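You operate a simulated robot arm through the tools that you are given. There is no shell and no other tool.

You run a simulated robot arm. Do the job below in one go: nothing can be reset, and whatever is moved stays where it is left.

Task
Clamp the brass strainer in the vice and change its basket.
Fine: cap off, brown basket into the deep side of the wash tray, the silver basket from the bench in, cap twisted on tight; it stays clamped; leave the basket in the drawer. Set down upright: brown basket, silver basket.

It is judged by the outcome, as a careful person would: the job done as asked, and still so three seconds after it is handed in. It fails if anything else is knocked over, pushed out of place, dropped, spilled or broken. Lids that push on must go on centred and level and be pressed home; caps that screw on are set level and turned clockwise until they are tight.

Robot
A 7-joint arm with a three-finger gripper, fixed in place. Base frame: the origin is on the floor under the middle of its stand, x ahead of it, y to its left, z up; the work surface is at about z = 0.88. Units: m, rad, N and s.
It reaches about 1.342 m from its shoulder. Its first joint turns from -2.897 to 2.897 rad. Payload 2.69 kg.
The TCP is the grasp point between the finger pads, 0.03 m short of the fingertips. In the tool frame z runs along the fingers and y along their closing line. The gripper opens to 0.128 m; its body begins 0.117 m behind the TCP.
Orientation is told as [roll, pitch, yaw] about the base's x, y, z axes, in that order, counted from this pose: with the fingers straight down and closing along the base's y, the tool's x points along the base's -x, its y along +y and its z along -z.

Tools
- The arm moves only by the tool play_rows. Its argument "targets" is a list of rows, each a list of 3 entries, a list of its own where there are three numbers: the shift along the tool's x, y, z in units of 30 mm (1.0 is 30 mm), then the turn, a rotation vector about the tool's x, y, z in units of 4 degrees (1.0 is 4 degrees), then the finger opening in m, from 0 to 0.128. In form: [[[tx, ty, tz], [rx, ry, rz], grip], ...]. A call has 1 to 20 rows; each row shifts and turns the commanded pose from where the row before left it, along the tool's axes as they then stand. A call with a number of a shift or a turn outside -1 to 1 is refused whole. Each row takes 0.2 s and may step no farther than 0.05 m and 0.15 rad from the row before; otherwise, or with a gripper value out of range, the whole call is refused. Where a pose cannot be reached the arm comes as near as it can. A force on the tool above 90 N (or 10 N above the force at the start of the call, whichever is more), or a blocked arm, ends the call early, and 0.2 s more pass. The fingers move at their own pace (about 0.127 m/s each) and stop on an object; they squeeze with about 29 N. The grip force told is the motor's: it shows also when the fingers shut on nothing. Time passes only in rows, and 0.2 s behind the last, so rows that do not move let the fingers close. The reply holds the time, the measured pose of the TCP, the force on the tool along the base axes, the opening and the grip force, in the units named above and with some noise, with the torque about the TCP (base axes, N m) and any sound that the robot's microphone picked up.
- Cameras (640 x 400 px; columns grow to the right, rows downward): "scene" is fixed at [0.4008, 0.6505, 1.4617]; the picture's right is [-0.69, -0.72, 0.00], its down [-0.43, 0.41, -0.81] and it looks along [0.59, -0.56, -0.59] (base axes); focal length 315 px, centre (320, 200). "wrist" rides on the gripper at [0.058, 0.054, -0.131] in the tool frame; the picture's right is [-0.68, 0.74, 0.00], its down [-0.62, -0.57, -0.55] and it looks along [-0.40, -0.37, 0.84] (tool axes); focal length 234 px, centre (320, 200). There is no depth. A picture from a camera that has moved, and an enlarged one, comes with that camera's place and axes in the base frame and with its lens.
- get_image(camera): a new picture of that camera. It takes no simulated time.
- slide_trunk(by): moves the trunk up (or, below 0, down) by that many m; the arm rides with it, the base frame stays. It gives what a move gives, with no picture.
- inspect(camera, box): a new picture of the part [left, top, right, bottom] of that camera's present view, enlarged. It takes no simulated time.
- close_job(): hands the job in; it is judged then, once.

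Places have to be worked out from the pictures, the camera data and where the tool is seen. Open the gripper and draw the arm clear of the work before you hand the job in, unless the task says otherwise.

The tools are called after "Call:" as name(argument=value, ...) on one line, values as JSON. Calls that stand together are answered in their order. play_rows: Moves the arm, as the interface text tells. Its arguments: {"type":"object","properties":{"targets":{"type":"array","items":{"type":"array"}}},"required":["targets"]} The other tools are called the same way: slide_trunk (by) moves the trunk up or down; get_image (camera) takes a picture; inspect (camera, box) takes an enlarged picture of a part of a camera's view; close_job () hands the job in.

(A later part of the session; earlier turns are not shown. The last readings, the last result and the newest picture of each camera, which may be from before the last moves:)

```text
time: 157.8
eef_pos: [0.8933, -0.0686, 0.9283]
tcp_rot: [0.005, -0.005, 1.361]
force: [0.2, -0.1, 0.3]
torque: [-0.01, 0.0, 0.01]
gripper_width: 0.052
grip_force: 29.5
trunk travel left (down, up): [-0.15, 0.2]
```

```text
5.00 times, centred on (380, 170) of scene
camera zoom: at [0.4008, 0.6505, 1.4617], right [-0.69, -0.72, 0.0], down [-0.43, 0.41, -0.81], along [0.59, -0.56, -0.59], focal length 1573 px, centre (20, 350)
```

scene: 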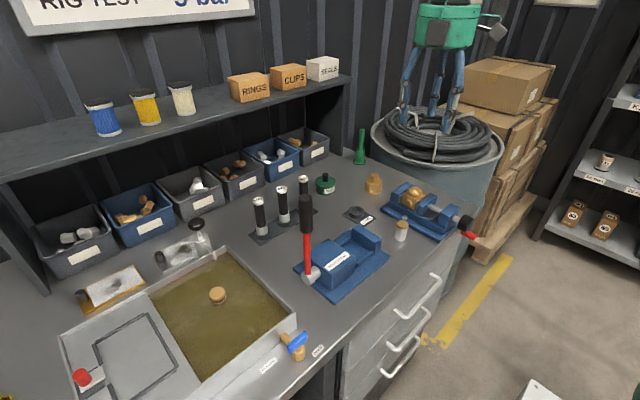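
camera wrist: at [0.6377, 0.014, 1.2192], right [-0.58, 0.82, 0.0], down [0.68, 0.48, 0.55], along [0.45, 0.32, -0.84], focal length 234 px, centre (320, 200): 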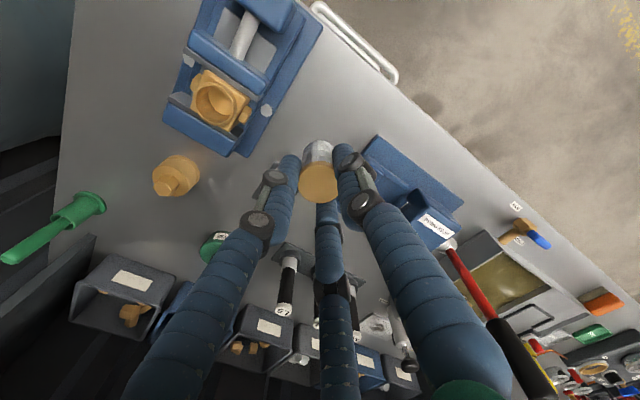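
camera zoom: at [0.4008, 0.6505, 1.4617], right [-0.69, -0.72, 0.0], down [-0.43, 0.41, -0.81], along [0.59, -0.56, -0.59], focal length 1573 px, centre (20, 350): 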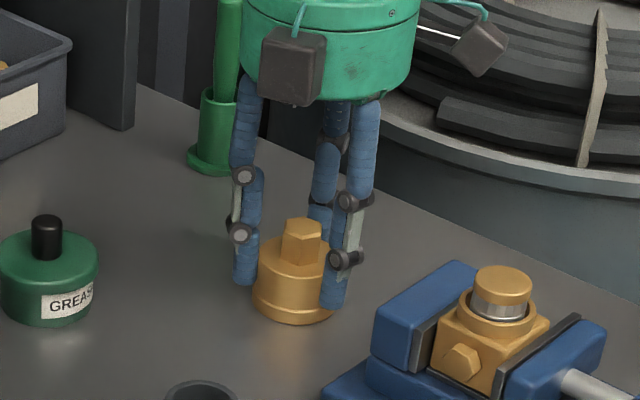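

The cap is held (52 mm, 29 N). Lifting it high enough to clear the basket and carrying it over the body at (0.742, -0.045).

Call:
play_rows(targets=[[[0, 0, -0.4], [0, 0, 0], 0.03], [[0, 0, -0.9], [0, 0, 0], 0.03], [[0, 0, -0.9], [0, 0, 0], 0.03], [[0, 0, -0.9], [0, 0, 0], 0.03], [[0, 0, -0.9], [0, 0, 0], 0.03], [[0, 0, -0.9], [0, 0, 0], 0.03], [[0, 0, -0.5], [0, 0, 0], 0.03], [[0.042, 0.855, 0], [0, 0, 0], 0.03], [[0.042, 0.855, 0], [0, 0, 0], 0.03], [[0.042, 0.855, 0], [0, 0, 0], 0.03], [[0.042, 0.855, 0], [0, 0, 0], 0.03], [[0.042, 0.855, 0], [0, 0, 0], 0.03], [[0.042, 0.855, 0], [0, 0, 0], 0.03], [[0, 0, 0], [0, 0, 0], 0.03]])

Call:
inspect(camera="scene", box=[385, 130, 465, 210])

Call:
get_image(camera="wrist")

```text
time: 160.8
eef_pos: [0.7421, -0.0451, 1.0894]
tcp_rot: [0.003, -0.005, 1.361]
force: [-0.7, 0.1, -0.4]
torque: [0.0, -0.04, -0.03]
gripper_width: 0.052
grip_force: 29.8
trunk travel left (down, up): [-0.15, 0.2]
```

```text
5.00 times, centred on (425, 170) of scene
camera zoom: at [0.4008, 0.6505, 1.4617], right [-0.69, -0.72, 0.0], down [-0.43, 0.41, -0.81], along [0.59, -0.56, -0.59], focal length 1573 px, centre (-205, 350)
```

zoom: 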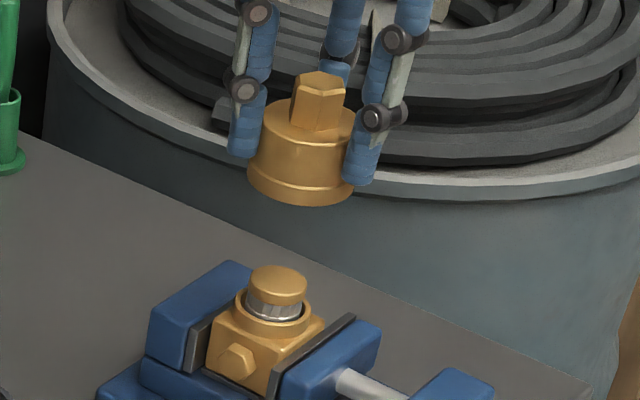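

```text
taken
camera wrist: at [0.6777, -0.0931, 1.2215], right [-0.58, 0.82, 0.01], down [0.68, 0.48, 0.55], along [0.45, 0.32, -0.84], focal length 234 px, centre (320, 200)
```

wrist: 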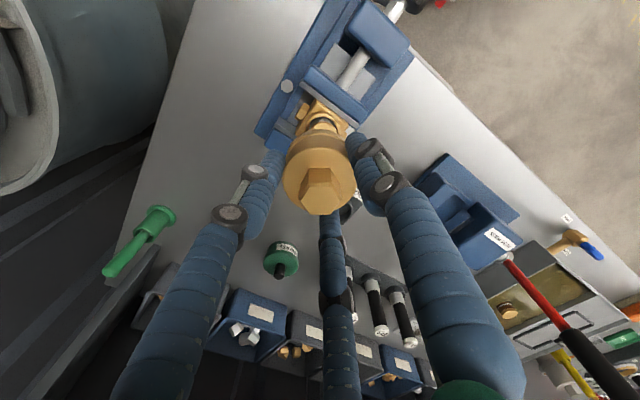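

Cap aligned with the body in the scene view. Lowering until its bottom is just above the collar, then a close check.

Call:
play_rows(targets=[[[0, 0, 0.8], [0, 0, 0], 0.03], [[0, 0, 0.7], [0, 0, 0], 0.03], [[0, 0, 0.5], [0, 0, 0], 0.03], [[0, 0, 0.2], [0, 0, 0], 0.03], [[0, 0, 0], [0, 0, 0], 0.03]])

Call:
inspect(camera="scene", box=[400, 160, 445, 205])

Call:
inspect(camera="wrist", box=[270, 90, 370, 180])

```text
time: 162.0
eef_pos: [0.7423, -0.045, 1.0234]
tcp_rot: [0.002, -0.006, 1.361]
force: [0.2, -0.5, 0.3]
torque: [0.01, 0.01, 0.04]
gripper_width: 0.0521
grip_force: 29.1
trunk travel left (down, up): [-0.15, 0.2]
```

```text
8.89 times, centred on (422, 182) of scene
camera zoom: at [0.4008, 0.6505, 1.4617], right [-0.69, -0.72, 0.0], down [-0.43, 0.41, -0.81], along [0.59, -0.56, -0.59], focal length 2797 px, centre (-591, 356)
```

zoom: 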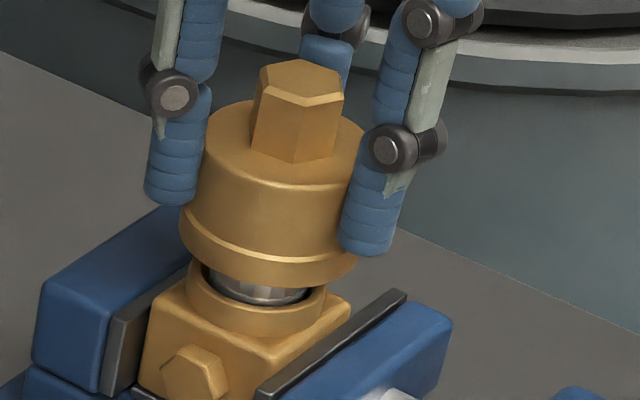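

```text
4.44 times, centred on (320, 135) of wrist
camera zoom: at [0.6772, -0.0933, 1.1555], right [-0.58, 0.82, 0.01], down [0.68, 0.48, 0.55], along [0.45, 0.32, -0.84], focal length 1041 px, centre (320, 489)
```

zoom: 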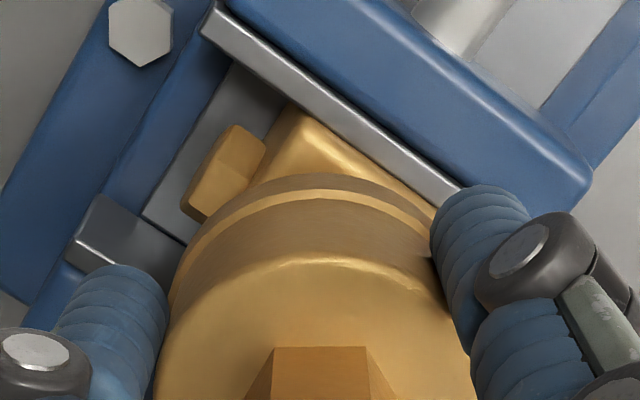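

Nearly aligned; I'll nudge 1.5 mm toward +y (matching the known body axis) and lower gently over the collar.

Call:
play_rows(targets=[[[-0.049, 0.01, 0.1], [0, 0, 0], 0.03], [[0, 0, 0.15], [0, 0, 0], 0.03], [[0, 0, 0], [0, 0, 0], 0.03]])

Call:
inspect(camera="scene", box=[400, 160, 445, 205])

```text
time: 162.8
eef_pos: [0.743, -0.0428, 1.015]
tcp_rot: [0.003, -0.005, 1.363]
force: [0.2, -0.6, -0.2]
torque: [0.0, 0.01, 0.02]
gripper_width: 0.052
grip_force: 29.0
trunk travel left (down, up): [-0.15, 0.2]
```

```text
8.89 times, centred on (422, 182) of scene
camera zoom: at [0.4008, 0.6505, 1.4617], right [-0.69, -0.72, 0.0], down [-0.43, 0.41, -0.81], along [0.59, -0.56, -0.59], focal length 2797 px, centre (-591, 356)
```

zoom: 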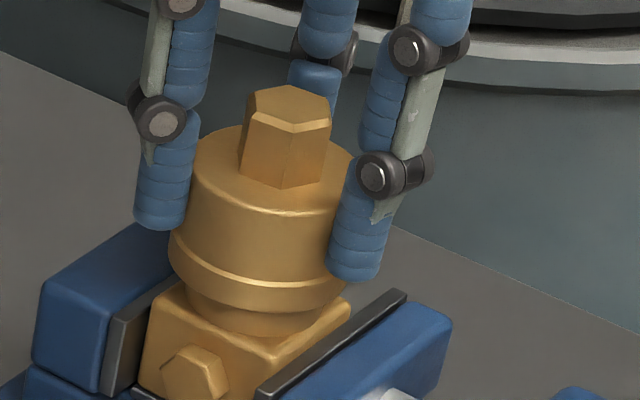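

Cap is at collar height, about 1 mm toward (+x,+y). Small correction and continue down.

Call:
play_rows(targets=[[[0.031, 0.017, 0.05], [0, 0, 0], 0.03], [[0, 0, 0.08], [0, 0, 0], 0.03], [[0, 0, 0], [0, 0, 0], 0.03]])

Call:
play_rows(targets=[[[0, 0, 0.08], [0, 0, 0], 0.03], [[0, 0, 0], [0, 0, 0], 0.03]])

Call:
inspect(camera="scene", box=[400, 160, 445, 205])

```text
time: 163.6
eef_pos: [0.7426, -0.043, 1.0134]
tcp_rot: [0.004, -0.006, 1.36]
force: [0.1, -0.5, -0.6]
torque: [0.02, 0.0, -0.02]
gripper_width: 0.0517
grip_force: 29.4
trunk travel left (down, up): [-0.15, 0.2]
```

```text
time: 164.2
eef_pos: [0.7409, -0.041, 1.0098]
tcp_rot: [0.004, -0.006, 1.362]
force: [0.4, 0.6, -0.2]
torque: [0.0, 0.02, 0.01]
gripper_width: 0.0517
grip_force: 28.8
trunk travel left (down, up): [-0.15, 0.2]
```

```text
8.89 times, centred on (422, 182) of scene
camera zoom: at [0.4008, 0.6505, 1.4617], right [-0.69, -0.72, 0.0], down [-0.43, 0.41, -0.81], along [0.59, -0.56, -0.59], focal length 2797 px, centre (-591, 356)
```

zoom: 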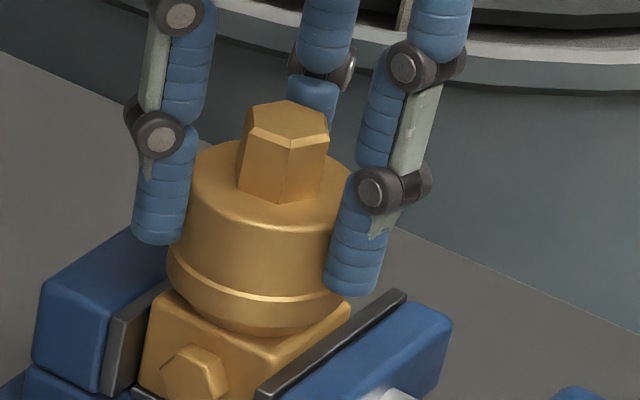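

The cap has slid over the collar with no contact. A few more mm to its thread start.

Call:
play_rows(targets=[[[0, 0, 0.06], [0, 0, 0], 0.03], [[0, 0, 0], [0, 0, 0], 0.03]])

Call:
play_rows(targets=[[[0, 0, 0.05], [0, 0, 0], 0.03], [[0, 0, 0], [0, 0, 0], 0.03]])

Call:
inspect(camera="scene", box=[400, 160, 445, 205])

Call:
inspect(camera="wrist", box=[270, 90, 370, 180])

```text
time: 164.8
eef_pos: [0.742, -0.0413, 1.0076]
tcp_rot: [0.003, -0.004, 1.362]
force: [-0.1, -0.5, -0.8]
torque: [-0.04, 0.03, -0.02]
gripper_width: 0.052
grip_force: 29.3
trunk travel left (down, up): [-0.15, 0.2]
```

```text
time: 165.4
eef_pos: [0.7415, -0.0416, 1.0067]
tcp_rot: [0.003, -0.005, 1.361]
force: [-0.3, -0.2, -1.7]
torque: [-0.02, 0.02, -0.03]
gripper_width: 0.0519
grip_force: 28.8
trunk travel left (down, up): [-0.15, 0.2]
```

```text
8.89 times, centred on (422, 182) of scene
camera zoom: at [0.4008, 0.6505, 1.4617], right [-0.69, -0.72, 0.0], down [-0.43, 0.41, -0.81], along [0.59, -0.56, -0.59], focal length 2797 px, centre (-591, 356)
```

zoom: 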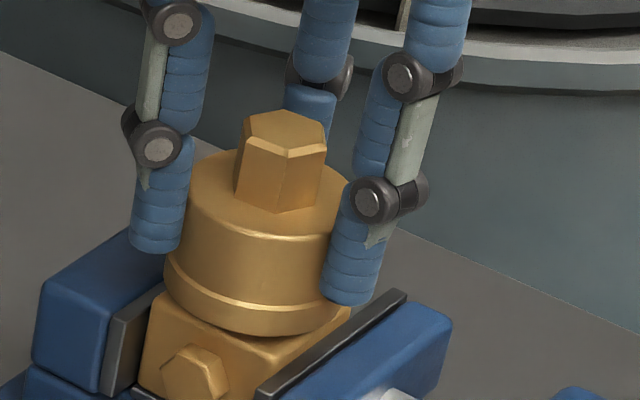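

```text
4.44 times, centred on (320, 135) of wrist
camera zoom: at [0.6773, -0.0895, 1.1393], right [-0.58, 0.82, 0.01], down [0.68, 0.48, 0.55], along [0.45, 0.32, -0.84], focal length 1041 px, centre (320, 489)
```

zoom: 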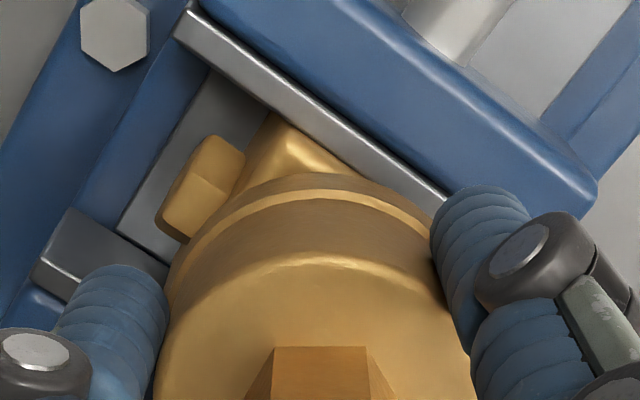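

The cap looks ~2 mm off toward (-x,+y) relative to the block in the wrist view. I'll correct that and lower to light contact.

Call:
play_rows(targets=[[[0.047, -0.051, 0], [0, 0, 0], 0.03], [[0, 0, 0.05], [0, 0, 0], 0.03], [[0, 0, 0], [0, 0, 0], 0.03]])

Call:
play_rows(targets=[[[0, 0, 0.05], [0, 0, 0], 0.03], [[0, 0, 0], [0, 0, 0], 0.03]])

Call:
inspect(camera="wrist", box=[270, 90, 370, 180])

Call:
inspect(camera="scene", box=[400, 165, 445, 205])

```text
time: 166.2
eef_pos: [0.7426, -0.0429, 1.0048]
tcp_rot: [0.004, -0.005, 1.36]
force: [-7.0, 5.4, 4.2]
torque: [0.24, 0.19, 0.01]
gripper_width: 0.0522
grip_force: 28.6
trunk travel left (down, up): [-0.15, 0.2]
```

```text
time: 166.8
eef_pos: [0.7418, -0.0453, 1.0036]
tcp_rot: [0.002, -0.005, 1.361]
force: [-10.7, 7.7, 12.4]
torque: [0.2, 0.25, -0.05]
gripper_width: 0.0521
grip_force: 28.8
trunk travel left (down, up): [-0.15, 0.2]
```

```text
4.44 times, centred on (320, 135) of wrist
camera zoom: at [0.6775, -0.0919, 1.1367], right [-0.58, 0.82, 0.0], down [0.68, 0.48, 0.55], along [0.45, 0.32, -0.83], focal length 1041 px, centre (320, 489)
```

zoom: 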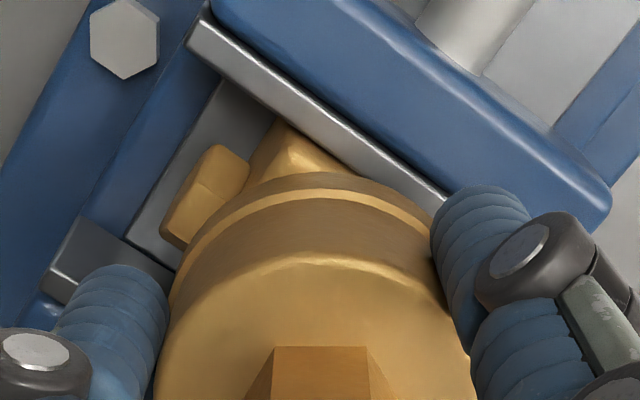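

```text
10.00 times, centred on (422, 185) of scene
camera zoom: at [0.4008, 0.6505, 1.4617], right [-0.69, -0.72, 0.0], down [-0.43, 0.41, -0.81], along [0.59, -0.56, -0.59], focal length 3147 px, centre (-705, 350)
```

zoom: 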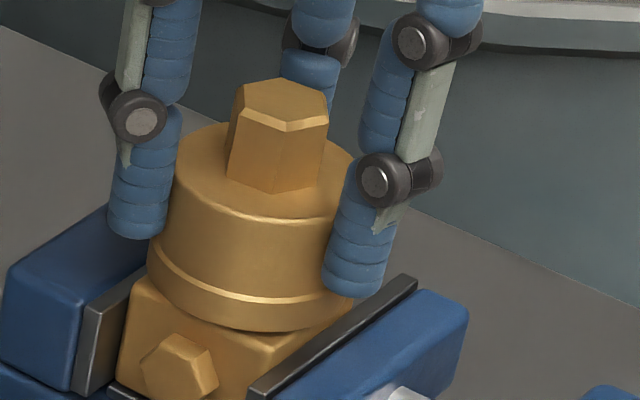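

The lateral force (-10.7, +7.7) says that nudge was the wrong way; the collar wants the cap back toward (-x,+y). Moving 1.7 mm back and re-reading.

Call:
play_rows(targets=[[[-0.023, 0.053, 0], [0, 0, 0], 0.03], [[0, 0, 0], [0, 0, 0], 0.03]])

```text
time: 167.4
eef_pos: [0.7421, -0.0441, 1.0038]
tcp_rot: [0.0, -0.005, 1.36]
force: [-1.2, -2.0, 12.0]
torque: [-0.44, -0.06, -0.05]
gripper_width: 0.0519
grip_force: 29.6
trunk travel left (down, up): [-0.15, 0.2]
```

Lateral load is gone and the cap sits on the body with 12 N downforce. I'll begin turning clockwise and watch torque and height.

Call:
play_rows(targets=[[[0, 0, 0], [0, 0, 1], 0.03], [[0, 0, 0], [0, 0, 1], 0.03], [[0, 0, 0], [0, 0, 1], 0.03], [[0, 0, 0], [0, 0, 1], 0.03], [[0, 0, 0], [0, 0, 1], 0.03], [[0, 0, 0], [0, 0, 0], 0.03]])

Call:
inspect(camera="scene", box=[400, 165, 445, 205])

```text
time: 168.8
eef_pos: [0.7423, -0.0432, 1.0042]
tcp_rot: [0.004, -0.004, 1.009]
force: [-2.3, -2.8, 5.7]
torque: [-0.18, -0.1, -0.02]
gripper_width: 0.0519
grip_force: 29.2
trunk travel left (down, up): [-0.15, 0.2]
```

```text
10.00 times, centred on (422, 185) of scene
camera zoom: at [0.4008, 0.6505, 1.4617], right [-0.69, -0.72, 0.0], down [-0.43, 0.41, -0.81], along [0.59, -0.56, -0.59], focal length 3147 px, centre (-705, 350)
```

zoom: 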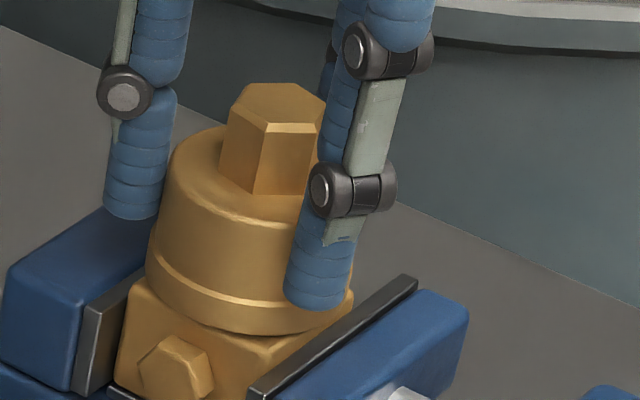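

The cap follows and the downforce eased, as if drawing down. Continuing clockwise with slight downward feed.

Call:
play_rows(targets=[[[0, 0, 0.01], [0, 0, 1], 0.03], [[0, 0, 0.005], [0, 0, 1], 0.03], [[0, 0, 0.005], [0, 0, 1], 0.03], [[0, 0, 0.005], [0, 0, 1], 0.03], [[0, 0, 0.005], [0, 0, 1], 0.03], [[0, 0, 0.005], [0, 0, 1], 0.03], [[0, 0, 0.005], [0, 0, 1], 0.03], [[0, 0, 0.005], [0, 0, 1], 0.03], [[0, 0, 0.005], [0, 0, 1], 0.03], [[0, 0, 0.005], [0, 0, 1], 0.03], [[0, 0, 0], [0, 0, 0], 0.03]])

Call:
inspect(camera="scene", box=[400, 165, 445, 205])

```text
time: 171.2
eef_pos: [0.7422, -0.0435, 1.003]
tcp_rot: [0.005, -0.001, 0.313]
force: [5.8, 1.0, 9.3]
torque: [0.02, -0.47, -0.02]
gripper_width: 0.0521
grip_force: 29.0
trunk travel left (down, up): [-0.15, 0.2]
```

```text
10.00 times, centred on (422, 185) of scene
camera zoom: at [0.4008, 0.6505, 1.4617], right [-0.69, -0.72, 0.0], down [-0.43, 0.41, -0.81], along [0.59, -0.56, -0.59], focal length 3147 px, centre (-705, 350)
```

zoom: 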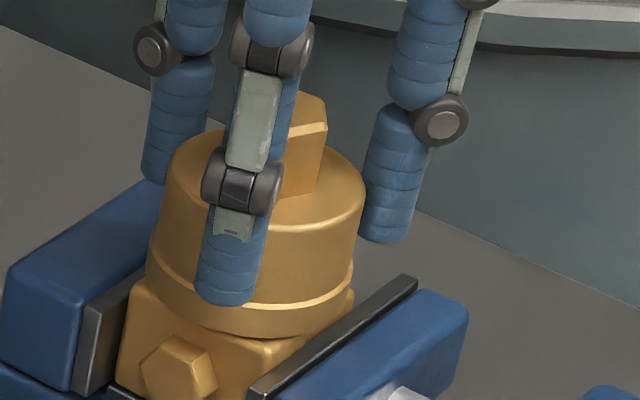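

Still low torque at yaw 18°. The original tight position should be near yaw -38°, so I'll continue clockwise.

Call:
play_rows(targets=[[[0, 0, 0.005], [0, 0, 1], 0.03], [[0, 0, 0.005], [0, 0, 1], 0.03], [[0, 0, 0.005], [0, 0, 1], 0.03], [[0, 0, 0.005], [0, 0, 1], 0.03], [[0, 0, 0.005], [0, 0, 1], 0.03], [[0, 0, 0.005], [0, 0, 1], 0.03], [[0, 0, 0.005], [0, 0, 1], 0.03], [[0, 0, 0.005], [0, 0, 1], 0.03], [[0, 0, 0.005], [0, 0, 1], 0.03], [[0, 0, 0.005], [0, 0, 1], 0.03], [[0, 0, 0], [0, 0, 0], 0.03]])

Call:
inspect(camera="scene", box=[400, 165, 445, 205])

Call:
get_image(camera="wrist")

```text
time: 173.6
eef_pos: [0.7409, -0.0439, 1.0023]
tcp_rot: [0.005, 0.001, -0.389]
force: [7.1, 2.8, 20.4]
torque: [0.08, -0.25, -0.05]
gripper_width: 0.0519
grip_force: 28.8
trunk travel left (down, up): [-0.15, 0.2]
```

```text
10.00 times, centred on (422, 185) of scene
camera zoom: at [0.4008, 0.6505, 1.4617], right [-0.69, -0.72, 0.0], down [-0.43, 0.41, -0.81], along [0.59, -0.56, -0.59], focal length 3147 px, centre (-705, 350)
```

zoom: 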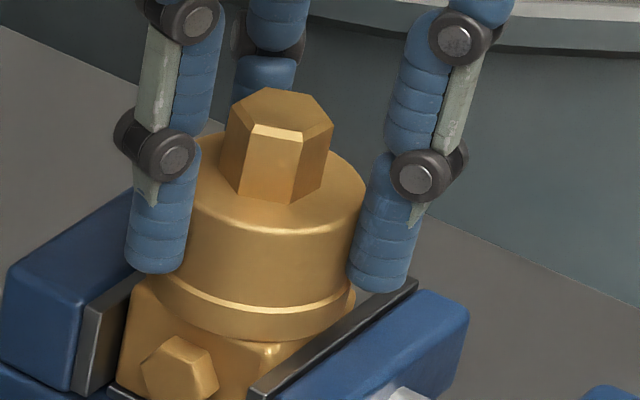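

```text
taken
camera wrist: at [0.7071, 0.0268, 1.1346], right [0.9, 0.43, 0.0], down [0.36, -0.76, 0.54], along [0.23, -0.49, -0.84], focal length 234 px, centre (320, 200)
```

wrist: 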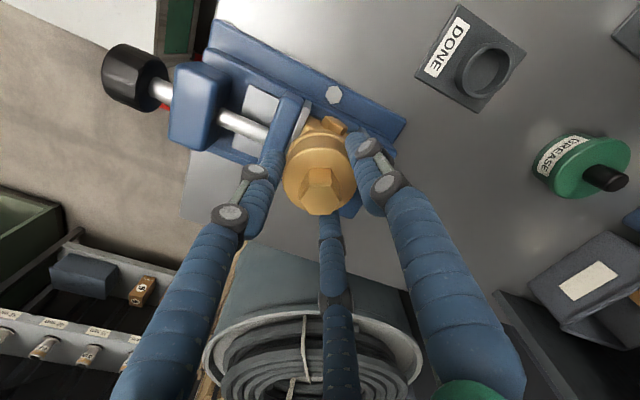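

Yaw -22°, cap is down on the block. Continuing clockwise in small increments watching for torque to rise.

Call:
play_rows(targets=[[[0, 0, 0], [0, 0, 1], 0.03], [[0, 0, 0], [0, 0, 1], 0.03], [[0, 0, 0], [0, 0, 1], 0.03], [[0, 0, 0], [0, 0, 0], 0.03]])

Call:
play_rows(targets=[[[0, 0, 0], [0, 0, 1], 0.03], [[0, 0, 0], [0, 0, 1], 0.03], [[0, 0, 0], [0, 0, 0], 0.03]])

Call:
inspect(camera="scene", box=[400, 165, 445, 205])

```text
time: 174.6
eef_pos: [0.7413, -0.0439, 1.0002]
tcp_rot: [0.003, 0.004, -0.594]
force: [10.3, -6.8, 14.3]
torque: [-0.36, -0.38, 0.39]
gripper_width: 0.0521
grip_force: 29.2
trunk travel left (down, up): [-0.15, 0.2]
```

```text
time: 175.4
eef_pos: [0.739, -0.042, 1.0009]
tcp_rot: [0.0, 0.007, -0.733]
force: [-5.2, 2.6, 6.6]
torque: [0.15, 0.18, 0.67]
gripper_width: 0.0522
grip_force: 28.4
trunk travel left (down, up): [-0.15, 0.2]
```

```text
10.00 times, centred on (422, 185) of scene
camera zoom: at [0.4008, 0.6505, 1.4617], right [-0.69, -0.72, 0.0], down [-0.43, 0.41, -0.81], along [0.59, -0.56, -0.59], focal length 3147 px, centre (-705, 350)
```

zoom: 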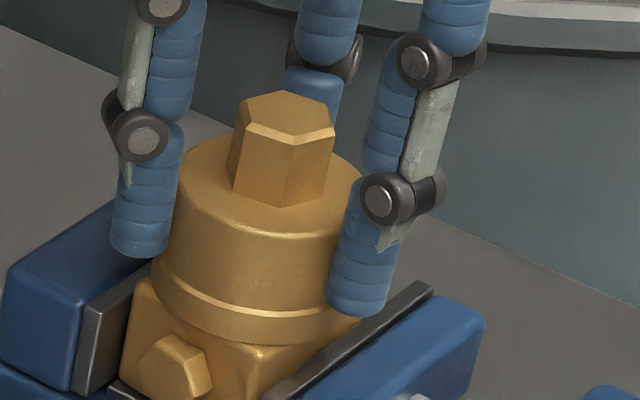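

Torque is now clearly rising (0.39 → 0.67 N·m), but the latest view shows the body itself starting to turn and push the moving jaw back: the vice is not tight enough. Let me look at the vice and crank before doing anything else.

Call:
inspect(camera="scene", box=[380, 160, 490, 250])

Call:
get_image(camera="wrist")

Call:
inspect(camera="wrist", box=[240, 70, 420, 200])

```text
4.44 times, centred on (435, 205) of scene
camera zoom: at [0.4008, 0.6505, 1.4617], right [-0.69, -0.72, 0.0], down [-0.43, 0.41, -0.81], along [0.59, -0.56, -0.59], focal length 1399 px, centre (-191, 178)
```

zoom: 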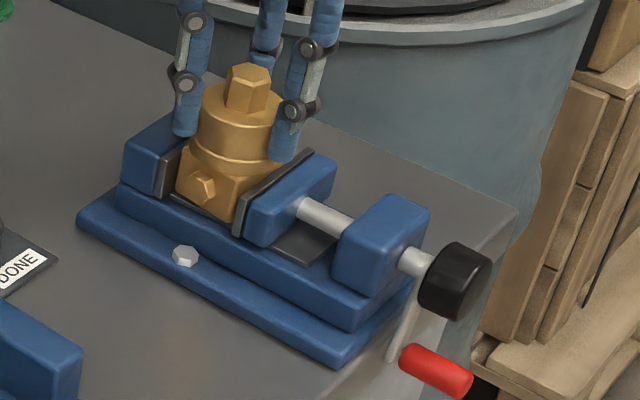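

```text
taken
camera wrist: at [0.7326, 0.0345, 1.1333], right [1.0, 0.09, 0.0], down [0.08, -0.84, 0.54], along [0.05, -0.54, -0.84], focal length 234 px, centre (320, 200)
```

wrist: 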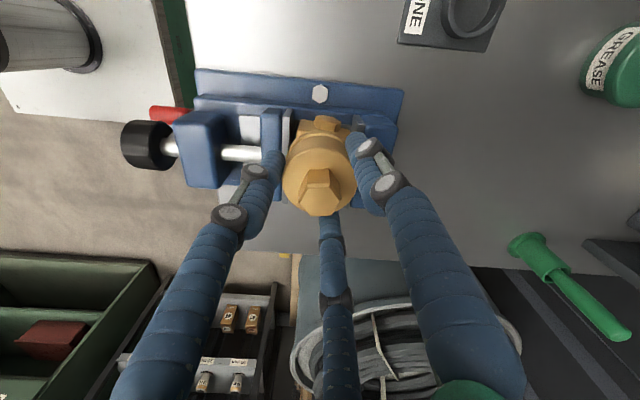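

```text
3.08 times, centred on (330, 135) of wrist
camera zoom: at [0.7326, 0.0345, 1.1333], right [1.0, 0.09, 0.0], down [0.08, -0.84, 0.54], along [0.05, -0.54, -0.84], focal length 720 px, centre (289, 400)
```

zoom: 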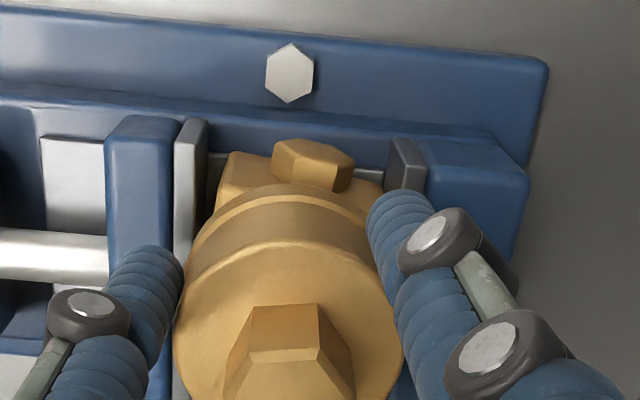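

The screw back-drives easily: the crank has turned back and the body is skewed ~7°. I'll let go of the cap now, re-tighten the vice (the jaw will square the body up again, cap included), and release the crank gently this time.

Call:
play_rows(targets=[[[0, 0, 0], [0, 0, -0.5], 0.03], [[0, 0, 0], [0, 0, 0], 0.09], [[0, 0, 0], [0, 0, 0], 0.09], [[0, 0, -0.4], [0, 0, 0], 0.09], [[0, 0, -0.9], [0, 0, 0], 0.09], [[0, 0, -0.9], [0, 0, 0], 0.09], [[0, 0, -0.9], [0, 0, 0], 0.09], [[0, 0, 0], [0, 0, 0], 0.09]])

Call:
get_image(camera="wrist")

Call:
inspect(camera="wrist", box=[180, 60, 400, 190])

Call:
inspect(camera="scene", box=[380, 160, 490, 260])

```text
time: 177.2
eef_pos: [0.7423, -0.0436, 1.095]
tcp_rot: [0.0, 0.005, -0.698]
force: [-0.6, 0.3, 0.6]
torque: [0.01, -0.03, 0.01]
gripper_width: 0.0898
grip_force: 0.1
trunk travel left (down, up): [-0.15, 0.2]
```

```text
taken
camera wrist: at [0.7317, 0.0347, 1.2269], right [0.99, 0.13, 0.0], down [0.11, -0.83, 0.54], along [0.07, -0.54, -0.84], focal length 234 px, centre (320, 200)
```

wrist: 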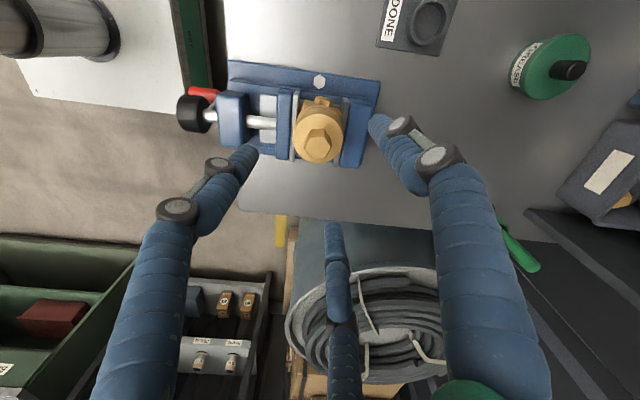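

```text
2.91 times, centred on (290, 125) of wrist
camera zoom: at [0.7317, 0.0347, 1.2269], right [0.99, 0.13, 0.0], down [0.11, -0.83, 0.54], along [0.07, -0.54, -0.84], focal length 681 px, centre (407, 418)
```

zoom: 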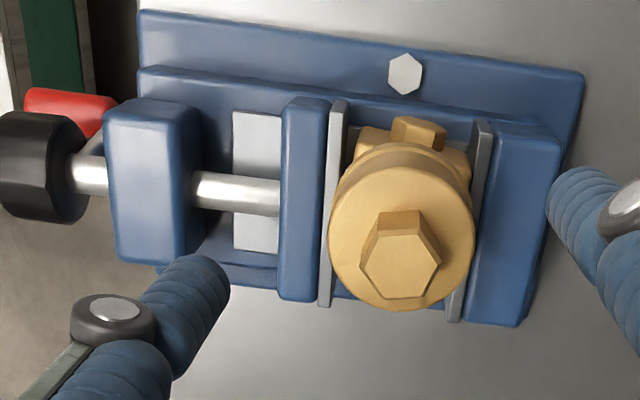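

```text
4.00 times, centred on (435, 210) of scene
camera zoom: at [0.4008, 0.6505, 1.4617], right [-0.69, -0.72, 0.0], down [-0.43, 0.41, -0.81], along [0.59, -0.56, -0.59], focal length 1259 px, centre (-140, 160)
```

zoom: 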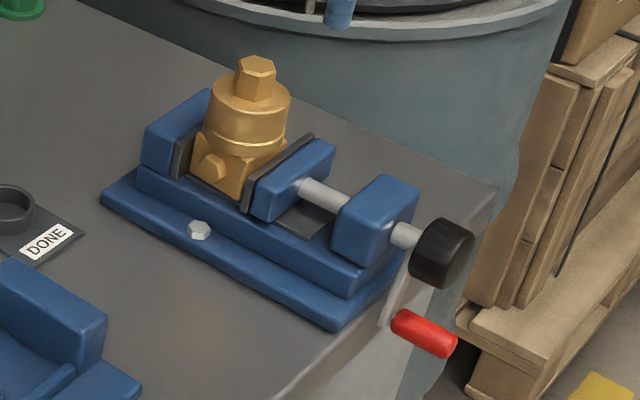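

The body is skewed a few degrees and the crank is back at about -70°. I'll go back to the crank exactly the way that worked before: retreat to (0.50, 0.0, 1.15), yaw to -83°, then pitch forward.

Call:
play_rows(targets=[[[0.796, -0.446, -0.204], [0, 0, 0], 0.06], [[0.796, -0.446, -0.204], [0, 0, 0], 0.06], [[0.796, -0.446, -0.204], [0, 0, 0], 0.06], [[0.796, -0.446, -0.204], [0, 0, 0], 0.06], [[0.796, -0.446, -0.204], [0, 0, 0], 0.06], [[0.796, -0.446, -0.204], [0, 0, 0], 0.06], [[0.796, -0.446, -0.204], [0, 0, 0], 0.06], [[0.796, -0.446, -0.204], [0, 0, 0], 0.06], [[0.796, -0.446, -0.204], [0, 0, 0], 0.06], [[0, 0, 0], [0, 0, 0.977], 0.06], [[0, 0, 0], [0, 0, 0.977], 0.06], [[0, 0, 0], [0, 0, 0.977], 0.06], [[0, 0, 0], [0, 0, 0.977], 0.06], [[0, 0, 0], [0, 0, 0.977], 0.06], [[0, 0, 0], [0, 0, 0.977], 0.06], [[0, 0, 0], [0, 0, 0.977], 0.06], [[0, 0, 0], [0, 0, 0.977], 0.06], [[0, 0, 0], [0, 0, 0.977], 0.06], [[0, 0, 0], [0, 0, 0.977], 0.06], [[0, 0, 0], [0, 0, 0.977], 0.06]])

```text
time: 181.4
eef_pos: [0.4982, 0.0011, 1.1498]
tcp_rot: [-0.001, 0.004, -1.45]
force: [0.0, 0.0, -0.6]
torque: [-0.02, 0.01, 0.01]
gripper_width: 0.0603
grip_force: 0.0
trunk travel left (down, up): [-0.15, 0.2]
```

Exactly the earlier pose. Pitching the tool forward as before.

Call:
play_rows(targets=[[[0, 0, 0], [-0.971, -0.119, 0], 0.06], [[0, 0, 0], [-0.971, -0.119, 0], 0.06], [[0, 0, 0], [-0.971, -0.119, 0], 0.06], [[0, 0, 0], [-0.971, -0.119, 0], 0.06], [[0, 0, 0], [-0.971, -0.119, 0], 0.06], [[0, 0, 0], [-0.971, -0.119, 0], 0.06], [[0, 0, 0], [-0.971, -0.119, 0], 0.06], [[0, 0, 0], [-0.971, -0.119, 0], 0.06], [[0, 0, 0], [-0.971, -0.119, 0], 0.06], [[0, 0, 0], [-0.971, -0.119, 0], 0.06], [[0, 0, 0], [-0.971, -0.119, 0], 0.06], [[0, 0, 0], [-0.971, -0.119, 0], 0.06], [[0, 0, 0], [-0.971, -0.119, 0], 0.06], [[0, 0, 0], [-0.971, -0.119, 0], 0.06], [[0, 0, 0], [-0.971, -0.119, 0], 0.06], [[0, 0, 0], [-0.971, -0.119, 0], 0.06], [[0, 0, 0], [-0.971, -0.119, 0], 0.06], [[0, 0, 0], [-0.971, -0.119, 0], 0.06]])

Call:
play_rows(targets=[[[0, 0, 0], [-0.971, -0.119, 0], 0.06], [[0, 0, 0], [-0.971, -0.119, 0], 0.06], [[0, 0, 0], [-0.971, -0.119, 0], 0.06], [[0, 0, 0], [-0.971, -0.119, 0], 0.06], [[0, 0, 0], [-0.971, -0.119, 0], 0.06], [[0, 0, 0], [0, 0, 0], 0.06]])

```text
time: 185.2
eef_pos: [0.4999, 0.0018, 1.151]
tcp_rot: [1.225, -0.109, -1.531]
force: [-0.1, 0.4, 0.5]
torque: [0.01, -0.01, 0.0]
gripper_width: 0.0598
grip_force: 0.0
trunk travel left (down, up): [-0.15, 0.2]
```

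```text
time: 186.6
eef_pos: [0.4989, 0.0019, 1.1496]
tcp_rot: [1.569, -0.118, -1.574]
force: [-0.1, -0.2, 0.2]
torque: [0.0, 0.01, -0.02]
gripper_width: 0.0601
grip_force: 0.0
trunk travel left (down, up): [-0.15, 0.2]
```

Now pointing forward with no error. Lowering in front of the crank to find the handle.

Call:
play_rows(targets=[[[0.002, -0.985, 0], [0, 0, 0], 0.06], [[0.002, -0.985, 0], [0, 0, 0], 0.06], [[0.002, -0.985, 0], [0, 0, 0], 0.06], [[0.002, -0.985, 0], [0, 0, 0], 0.06], [[0.002, -0.985, 0], [0, 0, 0], 0.06], [[0.002, -0.985, 0], [0, 0, 0], 0.06], [[0.002, -0.985, 0], [0, 0, 0], 0.06], [[0.002, -0.985, 0], [0, 0, 0], 0.06], [[0.002, -0.985, 0], [0, 0, 0], 0.06], [[0, 0, 0], [0, 0, 0], 0.06]])

Call:
get_image(camera="wrist")

Call:
inspect(camera="wrist", box=[230, 90, 410, 230])

```text
time: 188.8
eef_pos: [0.4982, -0.0292, 0.8822]
tcp_rot: [1.569, -0.12, -1.573]
force: [-0.2, -0.6, -0.1]
torque: [-0.01, -0.03, 0.0]
gripper_width: 0.06
grip_force: 0.1
trunk travel left (down, up): [-0.15, 0.2]
```

```text
taken
camera wrist: at [0.3673, 0.0347, 0.9303], right [0.0, -0.58, 0.81], down [-0.55, -0.68, -0.49], along [0.83, -0.45, -0.32], focal length 234 px, centre (320, 200)
```

wrist: 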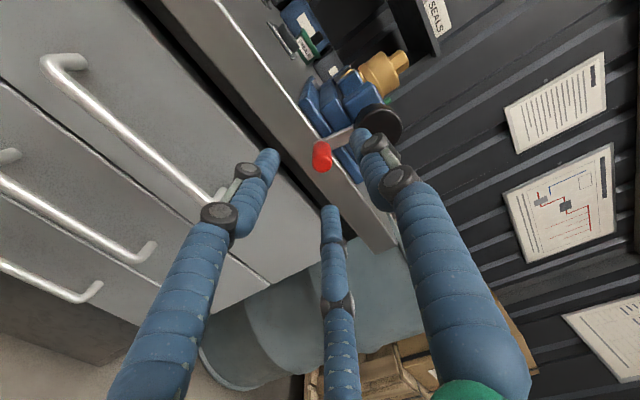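

```text
2.86 times, centred on (320, 160) of wrist
camera zoom: at [0.3673, 0.0347, 0.9303], right [0.0, -0.58, 0.81], down [-0.55, -0.68, -0.49], along [0.83, -0.45, -0.32], focal length 669 px, centre (320, 314)
```

zoom: 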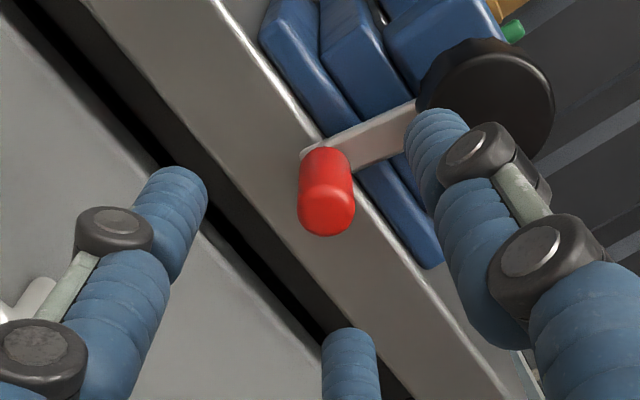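

Handle end is at about (0.563, -0.038, 0.881), i.e. crank at -78°. Approaching it with a modest opening, stopping just short of the knob's front plane, and gripping.

Call:
play_rows(targets=[[[-0.271, -0.114, 0.2], [0, 0, 0], 0.045], [[0, 0, 0.5], [0, 0, 0], 0.045], [[0, 0, 0.5], [0, 0, 0], 0.045], [[0, 0, 0.32], [0, 0, 0], 0.045], [[0, 0, 0], [0, 0, 0], 0.045]])

Call:
inspect(camera="wrist", box=[220, 90, 420, 250])

```text
time: 190.0
eef_pos: [0.5465, -0.0368, 0.8818]
tcp_rot: [1.568, -0.118, -1.574]
force: [-0.7, 0.1, -0.2]
torque: [-0.03, -0.04, -0.01]
gripper_width: 0.0449
grip_force: 0.0
trunk travel left (down, up): [-0.15, 0.2]
```

```text
2.50 times, centred on (320, 170) of wrist
camera zoom: at [0.415, 0.0269, 0.9313], right [0.0, -0.59, 0.81], down [-0.55, -0.68, -0.49], along [0.83, -0.45, -0.32], focal length 585 px, centre (320, 275)
```

zoom: 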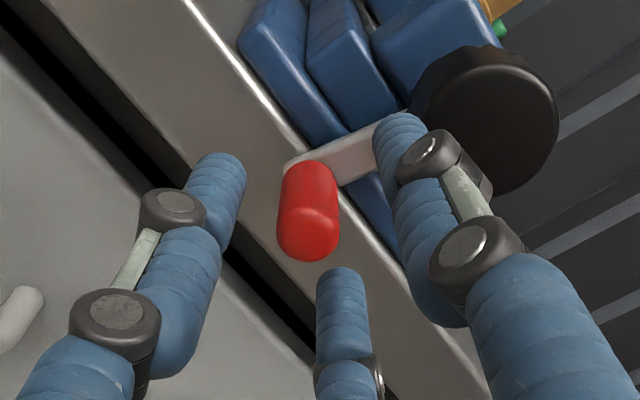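

Handle is within the fingers. Closing on it.

Call:
play_rows(targets=[[[-0.03, -0.06, 0], [0, 0, 0], 0.045], [[0, 0, 0], [0, 0, 0], 0.0], [[0, 0, 0], [0, 0, 0], 0.0], [[0, 0, 0], [0, 0, 0], 0.0]])

Call:
inspect(camera="scene", box=[380, 160, 500, 260])

```text
time: 191.0
eef_pos: [0.5458, -0.0375, 0.8802]
tcp_rot: [1.565, -0.118, -1.571]
force: [6.7, 2.6, -16.9]
torque: [-0.03, 0.34, 0.12]
gripper_width: 0.0197
grip_force: 29.2
trunk travel left (down, up): [-0.15, 0.2]
```

```text
4.00 times, centred on (440, 210) of scene
camera zoom: at [0.4008, 0.6505, 1.4617], right [-0.69, -0.72, 0.0], down [-0.43, 0.41, -0.81], along [0.59, -0.56, -0.59], focal length 1259 px, centre (-160, 160)
```

zoom: 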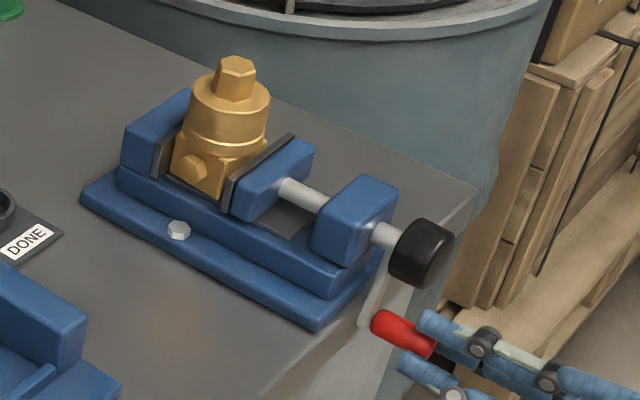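

Held. Turning toward closing (handle through the bottom to the right) in small steps while watching force and the body squaring up.

Call:
play_rows(targets=[[[-0.232, -0.16, 0], [0, 0, 0], 0.0], [[-0.265, -0.033, 0], [0, 0, 0], 0.0], [[-0.27, 0.007, 0], [0, 0, 0], 0.0], [[0, 0, 0], [0, 0, 0], 0.0]])

Call:
inspect(camera="scene", box=[390, 160, 470, 230])

```text
time: 192.0
eef_pos: [0.5451, -0.0619, 0.879]
tcp_rot: [1.567, -0.117, -1.572]
force: [15.2, -2.6, -4.1]
torque: [-0.02, -0.08, 0.03]
gripper_width: 0.0182
grip_force: 28.6
trunk travel left (down, up): [-0.15, 0.2]
```

```text
5.71 times, centred on (430, 195) of scene
camera zoom: at [0.4008, 0.6505, 1.4617], right [-0.69, -0.72, 0.0], down [-0.43, 0.41, -0.81], along [0.59, -0.56, -0.59], focal length 1798 px, centre (-309, 229)
```

zoom: 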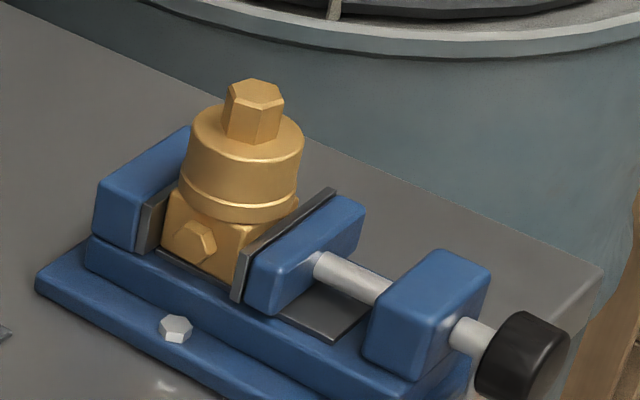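

The body is squaring up. Continuing toward contact.

Call:
play_rows(targets=[[[-0.264, 0.042, 0], [0, 0, 0], 0.0], [[-0.2545, 0.076, 0], [0, 0, 0], 0.0], [[0, 0, 0], [0, 0, 0], 0.0]])

Call:
play_rows(targets=[[[-0.2425, 0.1145, 0], [0, 0, 0], 0.0], [[0, 0, 0], [0, 0, 0], 0.0]])

Call:
inspect(camera="scene", box=[390, 160, 470, 230])

```text
time: 192.8
eef_pos: [0.5441, -0.0778, 0.882]
tcp_rot: [1.567, -0.116, -1.573]
force: [10.2, -4.6, -9.3]
torque: [0.03, 0.38, 0.1]
gripper_width: 0.0177
grip_force: 42.8
trunk travel left (down, up): [-0.15, 0.2]
```

```text
time: 193.4
eef_pos: [0.5439, -0.0838, 0.8873]
tcp_rot: [1.566, -0.118, -1.573]
force: [5.0, -6.5, -9.8]
torque: [-0.02, 0.29, 0.02]
gripper_width: 0.0173
grip_force: 42.7
trunk travel left (down, up): [-0.15, 0.2]
```

```text
5.71 times, centred on (430, 195) of scene
camera zoom: at [0.4008, 0.6505, 1.4617], right [-0.69, -0.72, 0.0], down [-0.43, 0.41, -0.81], along [0.59, -0.56, -0.59], focal length 1798 px, centre (-309, 229)
```

zoom: 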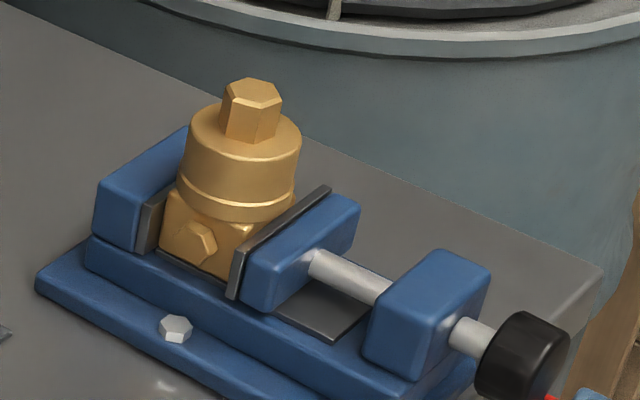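

Continuing to tighten.

Call:
play_rows(targets=[[[-0.2225, 0.144, 0], [0, 0, 0], 0.0], [[0, 0, 0], [0, 0, 0], 0.0]])

Call:
play_rows(targets=[[[-0.203, 0.1765, 0], [0, 0, 0], 0.0], [[0, 0, 0], [0, 0, 0], 0.0]])

Call:
play_rows(targets=[[[-0.176, 0.203, 0], [0, 0, 0], 0.0], [[0, 0, 0], [0, 0, 0], 0.0]])

Call:
inspect(camera="scene", box=[390, 160, 470, 230])

```text
time: 194.0
eef_pos: [0.5441, -0.0888, 0.8917]
tcp_rot: [1.564, -0.118, -1.572]
force: [5.3, -8.7, -22.0]
torque: [-0.01, 0.33, -0.42]
gripper_width: 0.0174
grip_force: 42.9
trunk travel left (down, up): [-0.15, 0.2]
```

```text
time: 194.6
eef_pos: [0.5442, -0.0945, 0.8976]
tcp_rot: [1.564, -0.117, -1.573]
force: [5.7, -6.3, -30.9]
torque: [-0.01, 1.32, 0.3]
gripper_width: 0.0174
grip_force: 43.0
trunk travel left (down, up): [-0.15, 0.2]
```

```text
time: 195.2
eef_pos: [0.5443, -0.0985, 0.9027]
tcp_rot: [1.562, -0.116, -1.573]
force: [2.1, -11.1, -42.5]
torque: [-0.03, 1.29, -0.13]
gripper_width: 0.0174
grip_force: 43.1
trunk travel left (down, up): [-0.15, 0.2]
```

```text
5.71 times, centred on (430, 195) of scene
camera zoom: at [0.4008, 0.6505, 1.4617], right [-0.69, -0.72, 0.0], down [-0.43, 0.41, -0.81], along [0.59, -0.56, -0.59], focal length 1798 px, centre (-309, 229)
```

zoom: 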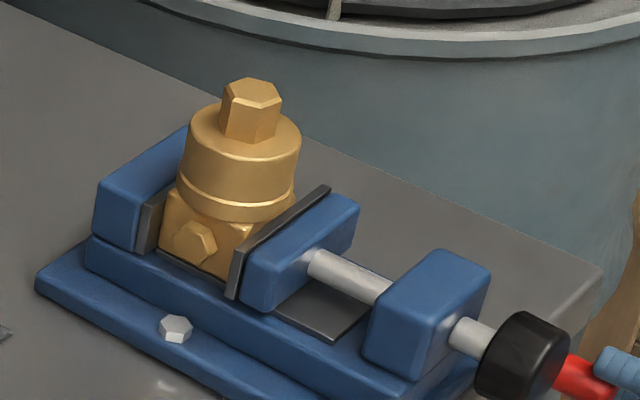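

Tangential resistance has built to ~31 N. Before letting go I'll step back 8° to measure how much friction holds the crank.

Call:
play_rows(targets=[[[0.176, -0.203, 0], [0, 0, 0], 0.0], [[0, 0, 0], [0, 0, 0], 0.0]])

Call:
play_rows(targets=[[[0.203, -0.1765, 0], [0, 0, 0], 0.0], [[0, 0, 0], [0, 0, 0], 0.0]])

```text
time: 195.8
eef_pos: [0.5438, -0.0957, 0.8986]
tcp_rot: [1.569, -0.117, -1.573]
force: [-0.9, -8.6, -32.9]
torque: [-0.01, 0.73, -0.23]
gripper_width: 0.0177
grip_force: 43.1
trunk travel left (down, up): [-0.15, 0.2]
```

```text
time: 196.4
eef_pos: [0.5445, -0.0911, 0.8914]
tcp_rot: [1.568, -0.118, -1.572]
force: [-8.1, -10.4, -21.4]
torque: [0.01, 0.52, -0.45]
gripper_width: 0.0176
grip_force: 43.5
trunk travel left (down, up): [-0.15, 0.2]
```

Friction is negligible: the crank simply springs to about -127° where the jaw just loads the body, and that is its natural rest. I'll return it gently to the zero-force point, then open.

Call:
play_rows(targets=[[[0.1, -0.065, 0], [0, 0, 0], 0.0], [[0.08, -0.05, 0], [0, 0, 0], 0.0], [[0, 0, 0], [0, 0, 0], 0.0]])

Call:
inspect(camera="scene", box=[390, 160, 470, 230])

```text
time: 197.2
eef_pos: [0.5458, -0.0838, 0.8876]
tcp_rot: [1.567, -0.118, -1.573]
force: [-20.3, -20.1, -25.6]
torque: [0.01, 0.47, -0.75]
gripper_width: 0.0176
grip_force: 42.9
trunk travel left (down, up): [-0.15, 0.2]
```

```text
5.71 times, centred on (430, 195) of scene
camera zoom: at [0.4008, 0.6505, 1.4617], right [-0.69, -0.72, 0.0], down [-0.43, 0.41, -0.81], along [0.59, -0.56, -0.59], focal length 1798 px, centre (-309, 229)
```

zoom: 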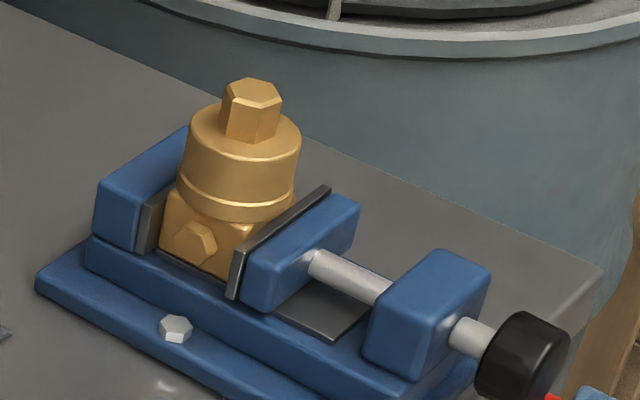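

Tangential force is now zero (only a radial misfit). I'll relax that by 3 mm, open, and back straight out.

Call:
play_rows(targets=[[[-0.05, -0.085, 0], [0, 0, 0], 0.0], [[0, 0, 0], [0, 0, 0], 0.0], [[0, 0, 0], [0, 0, 0], 0.045], [[0, 0, 0], [0, 0, 0], 0.05], [[0, 0, -0.4], [0, 0, 0], 0.05], [[0, 0, -0.6], [0, 0, 0], 0.05], [[0, 0, -0.6], [0, 0, 0], 0.05], [[0, 0, 0], [0, 0, 0], 0.05]])

Call:
inspect(camera="scene", box=[380, 160, 500, 260])

Call:
get_image(camera="wrist")

```text
time: 199.0
eef_pos: [0.4954, -0.0857, 0.8873]
tcp_rot: [1.567, -0.119, -1.573]
force: [-0.5, -0.6, 0.3]
torque: [0.02, 0.02, 0.01]
gripper_width: 0.0501
grip_force: 0.1
trunk travel left (down, up): [-0.15, 0.2]
```

```text
4.00 times, centred on (440, 210) of scene
camera zoom: at [0.4008, 0.6505, 1.4617], right [-0.69, -0.72, 0.0], down [-0.43, 0.41, -0.81], along [0.59, -0.56, -0.59], focal length 1259 px, centre (-160, 160)
```

zoom: 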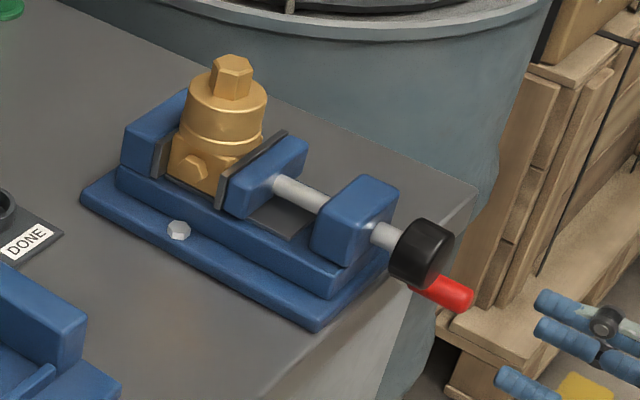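

```text
taken
camera wrist: at [0.3644, -0.0213, 0.9354], right [0.0, -0.59, 0.81], down [-0.55, -0.68, -0.49], along [0.83, -0.45, -0.32], focal length 234 px, centre (320, 200)
```

wrist: 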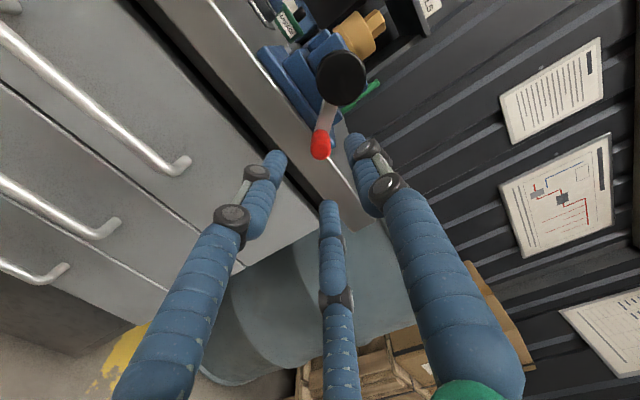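

The crank stays put and the body looks square in the jaws. Returning by the exact reverse path: up to (0.50, 0.0, 1.15), then pitch back to vertical.

Call:
play_rows(targets=[[[0.184, 0.906, 0.013], [0, 0, 0], 0.09], [[0.184, 0.906, 0.013], [0, 0, 0], 0.09], [[0.184, 0.906, 0.013], [0, 0, 0], 0.09], [[0.184, 0.906, 0.013], [0, 0, 0], 0.09], [[0.184, 0.906, 0.013], [0, 0, 0], 0.09], [[0.184, 0.906, 0.013], [0, 0, 0], 0.09], [[0.184, 0.906, 0.013], [0, 0, 0], 0.09], [[0.184, 0.906, 0.013], [0, 0, 0], 0.09], [[0.184, 0.906, 0.013], [0, 0, 0], 0.09], [[0.184, 0.906, 0.013], [0, 0, 0], 0.09], [[0, 0, 0], [0, 0, 0], 0.09]])

Call:
play_rows(targets=[[[0, 0, 0], [0.971, 0.119, 0], 0.09], [[0, 0, 0], [0.971, 0.119, 0], 0.09], [[0, 0, 0], [0.971, 0.119, 0], 0.09], [[0, 0, 0], [0.971, 0.119, 0], 0.09], [[0, 0, 0], [0.971, 0.119, 0], 0.09], [[0, 0, 0], [0.971, 0.119, 0], 0.09], [[0, 0, 0], [0.971, 0.119, 0], 0.09], [[0, 0, 0], [0.971, 0.119, 0], 0.09], [[0, 0, 0], [0.971, 0.119, 0], 0.09], [[0, 0, 0], [0.971, 0.119, 0], 0.09]])

```text
time: 201.4
eef_pos: [0.502, 0.0022, 1.1517]
tcp_rot: [1.568, -0.118, -1.572]
force: [-0.3, 0.2, 0.4]
torque: [0.01, 0.01, 0.01]
gripper_width: 0.0899
grip_force: 0.0
trunk travel left (down, up): [-0.15, 0.2]
```

```text
time: 203.6
eef_pos: [0.5016, -0.0, 1.1494]
tcp_rot: [0.881, -0.091, -1.495]
force: [-0.4, 0.5, -0.1]
torque: [0.0, 0.02, 0.02]
gripper_width: 0.09
grip_force: 0.0
trunk travel left (down, up): [-0.15, 0.2]
```

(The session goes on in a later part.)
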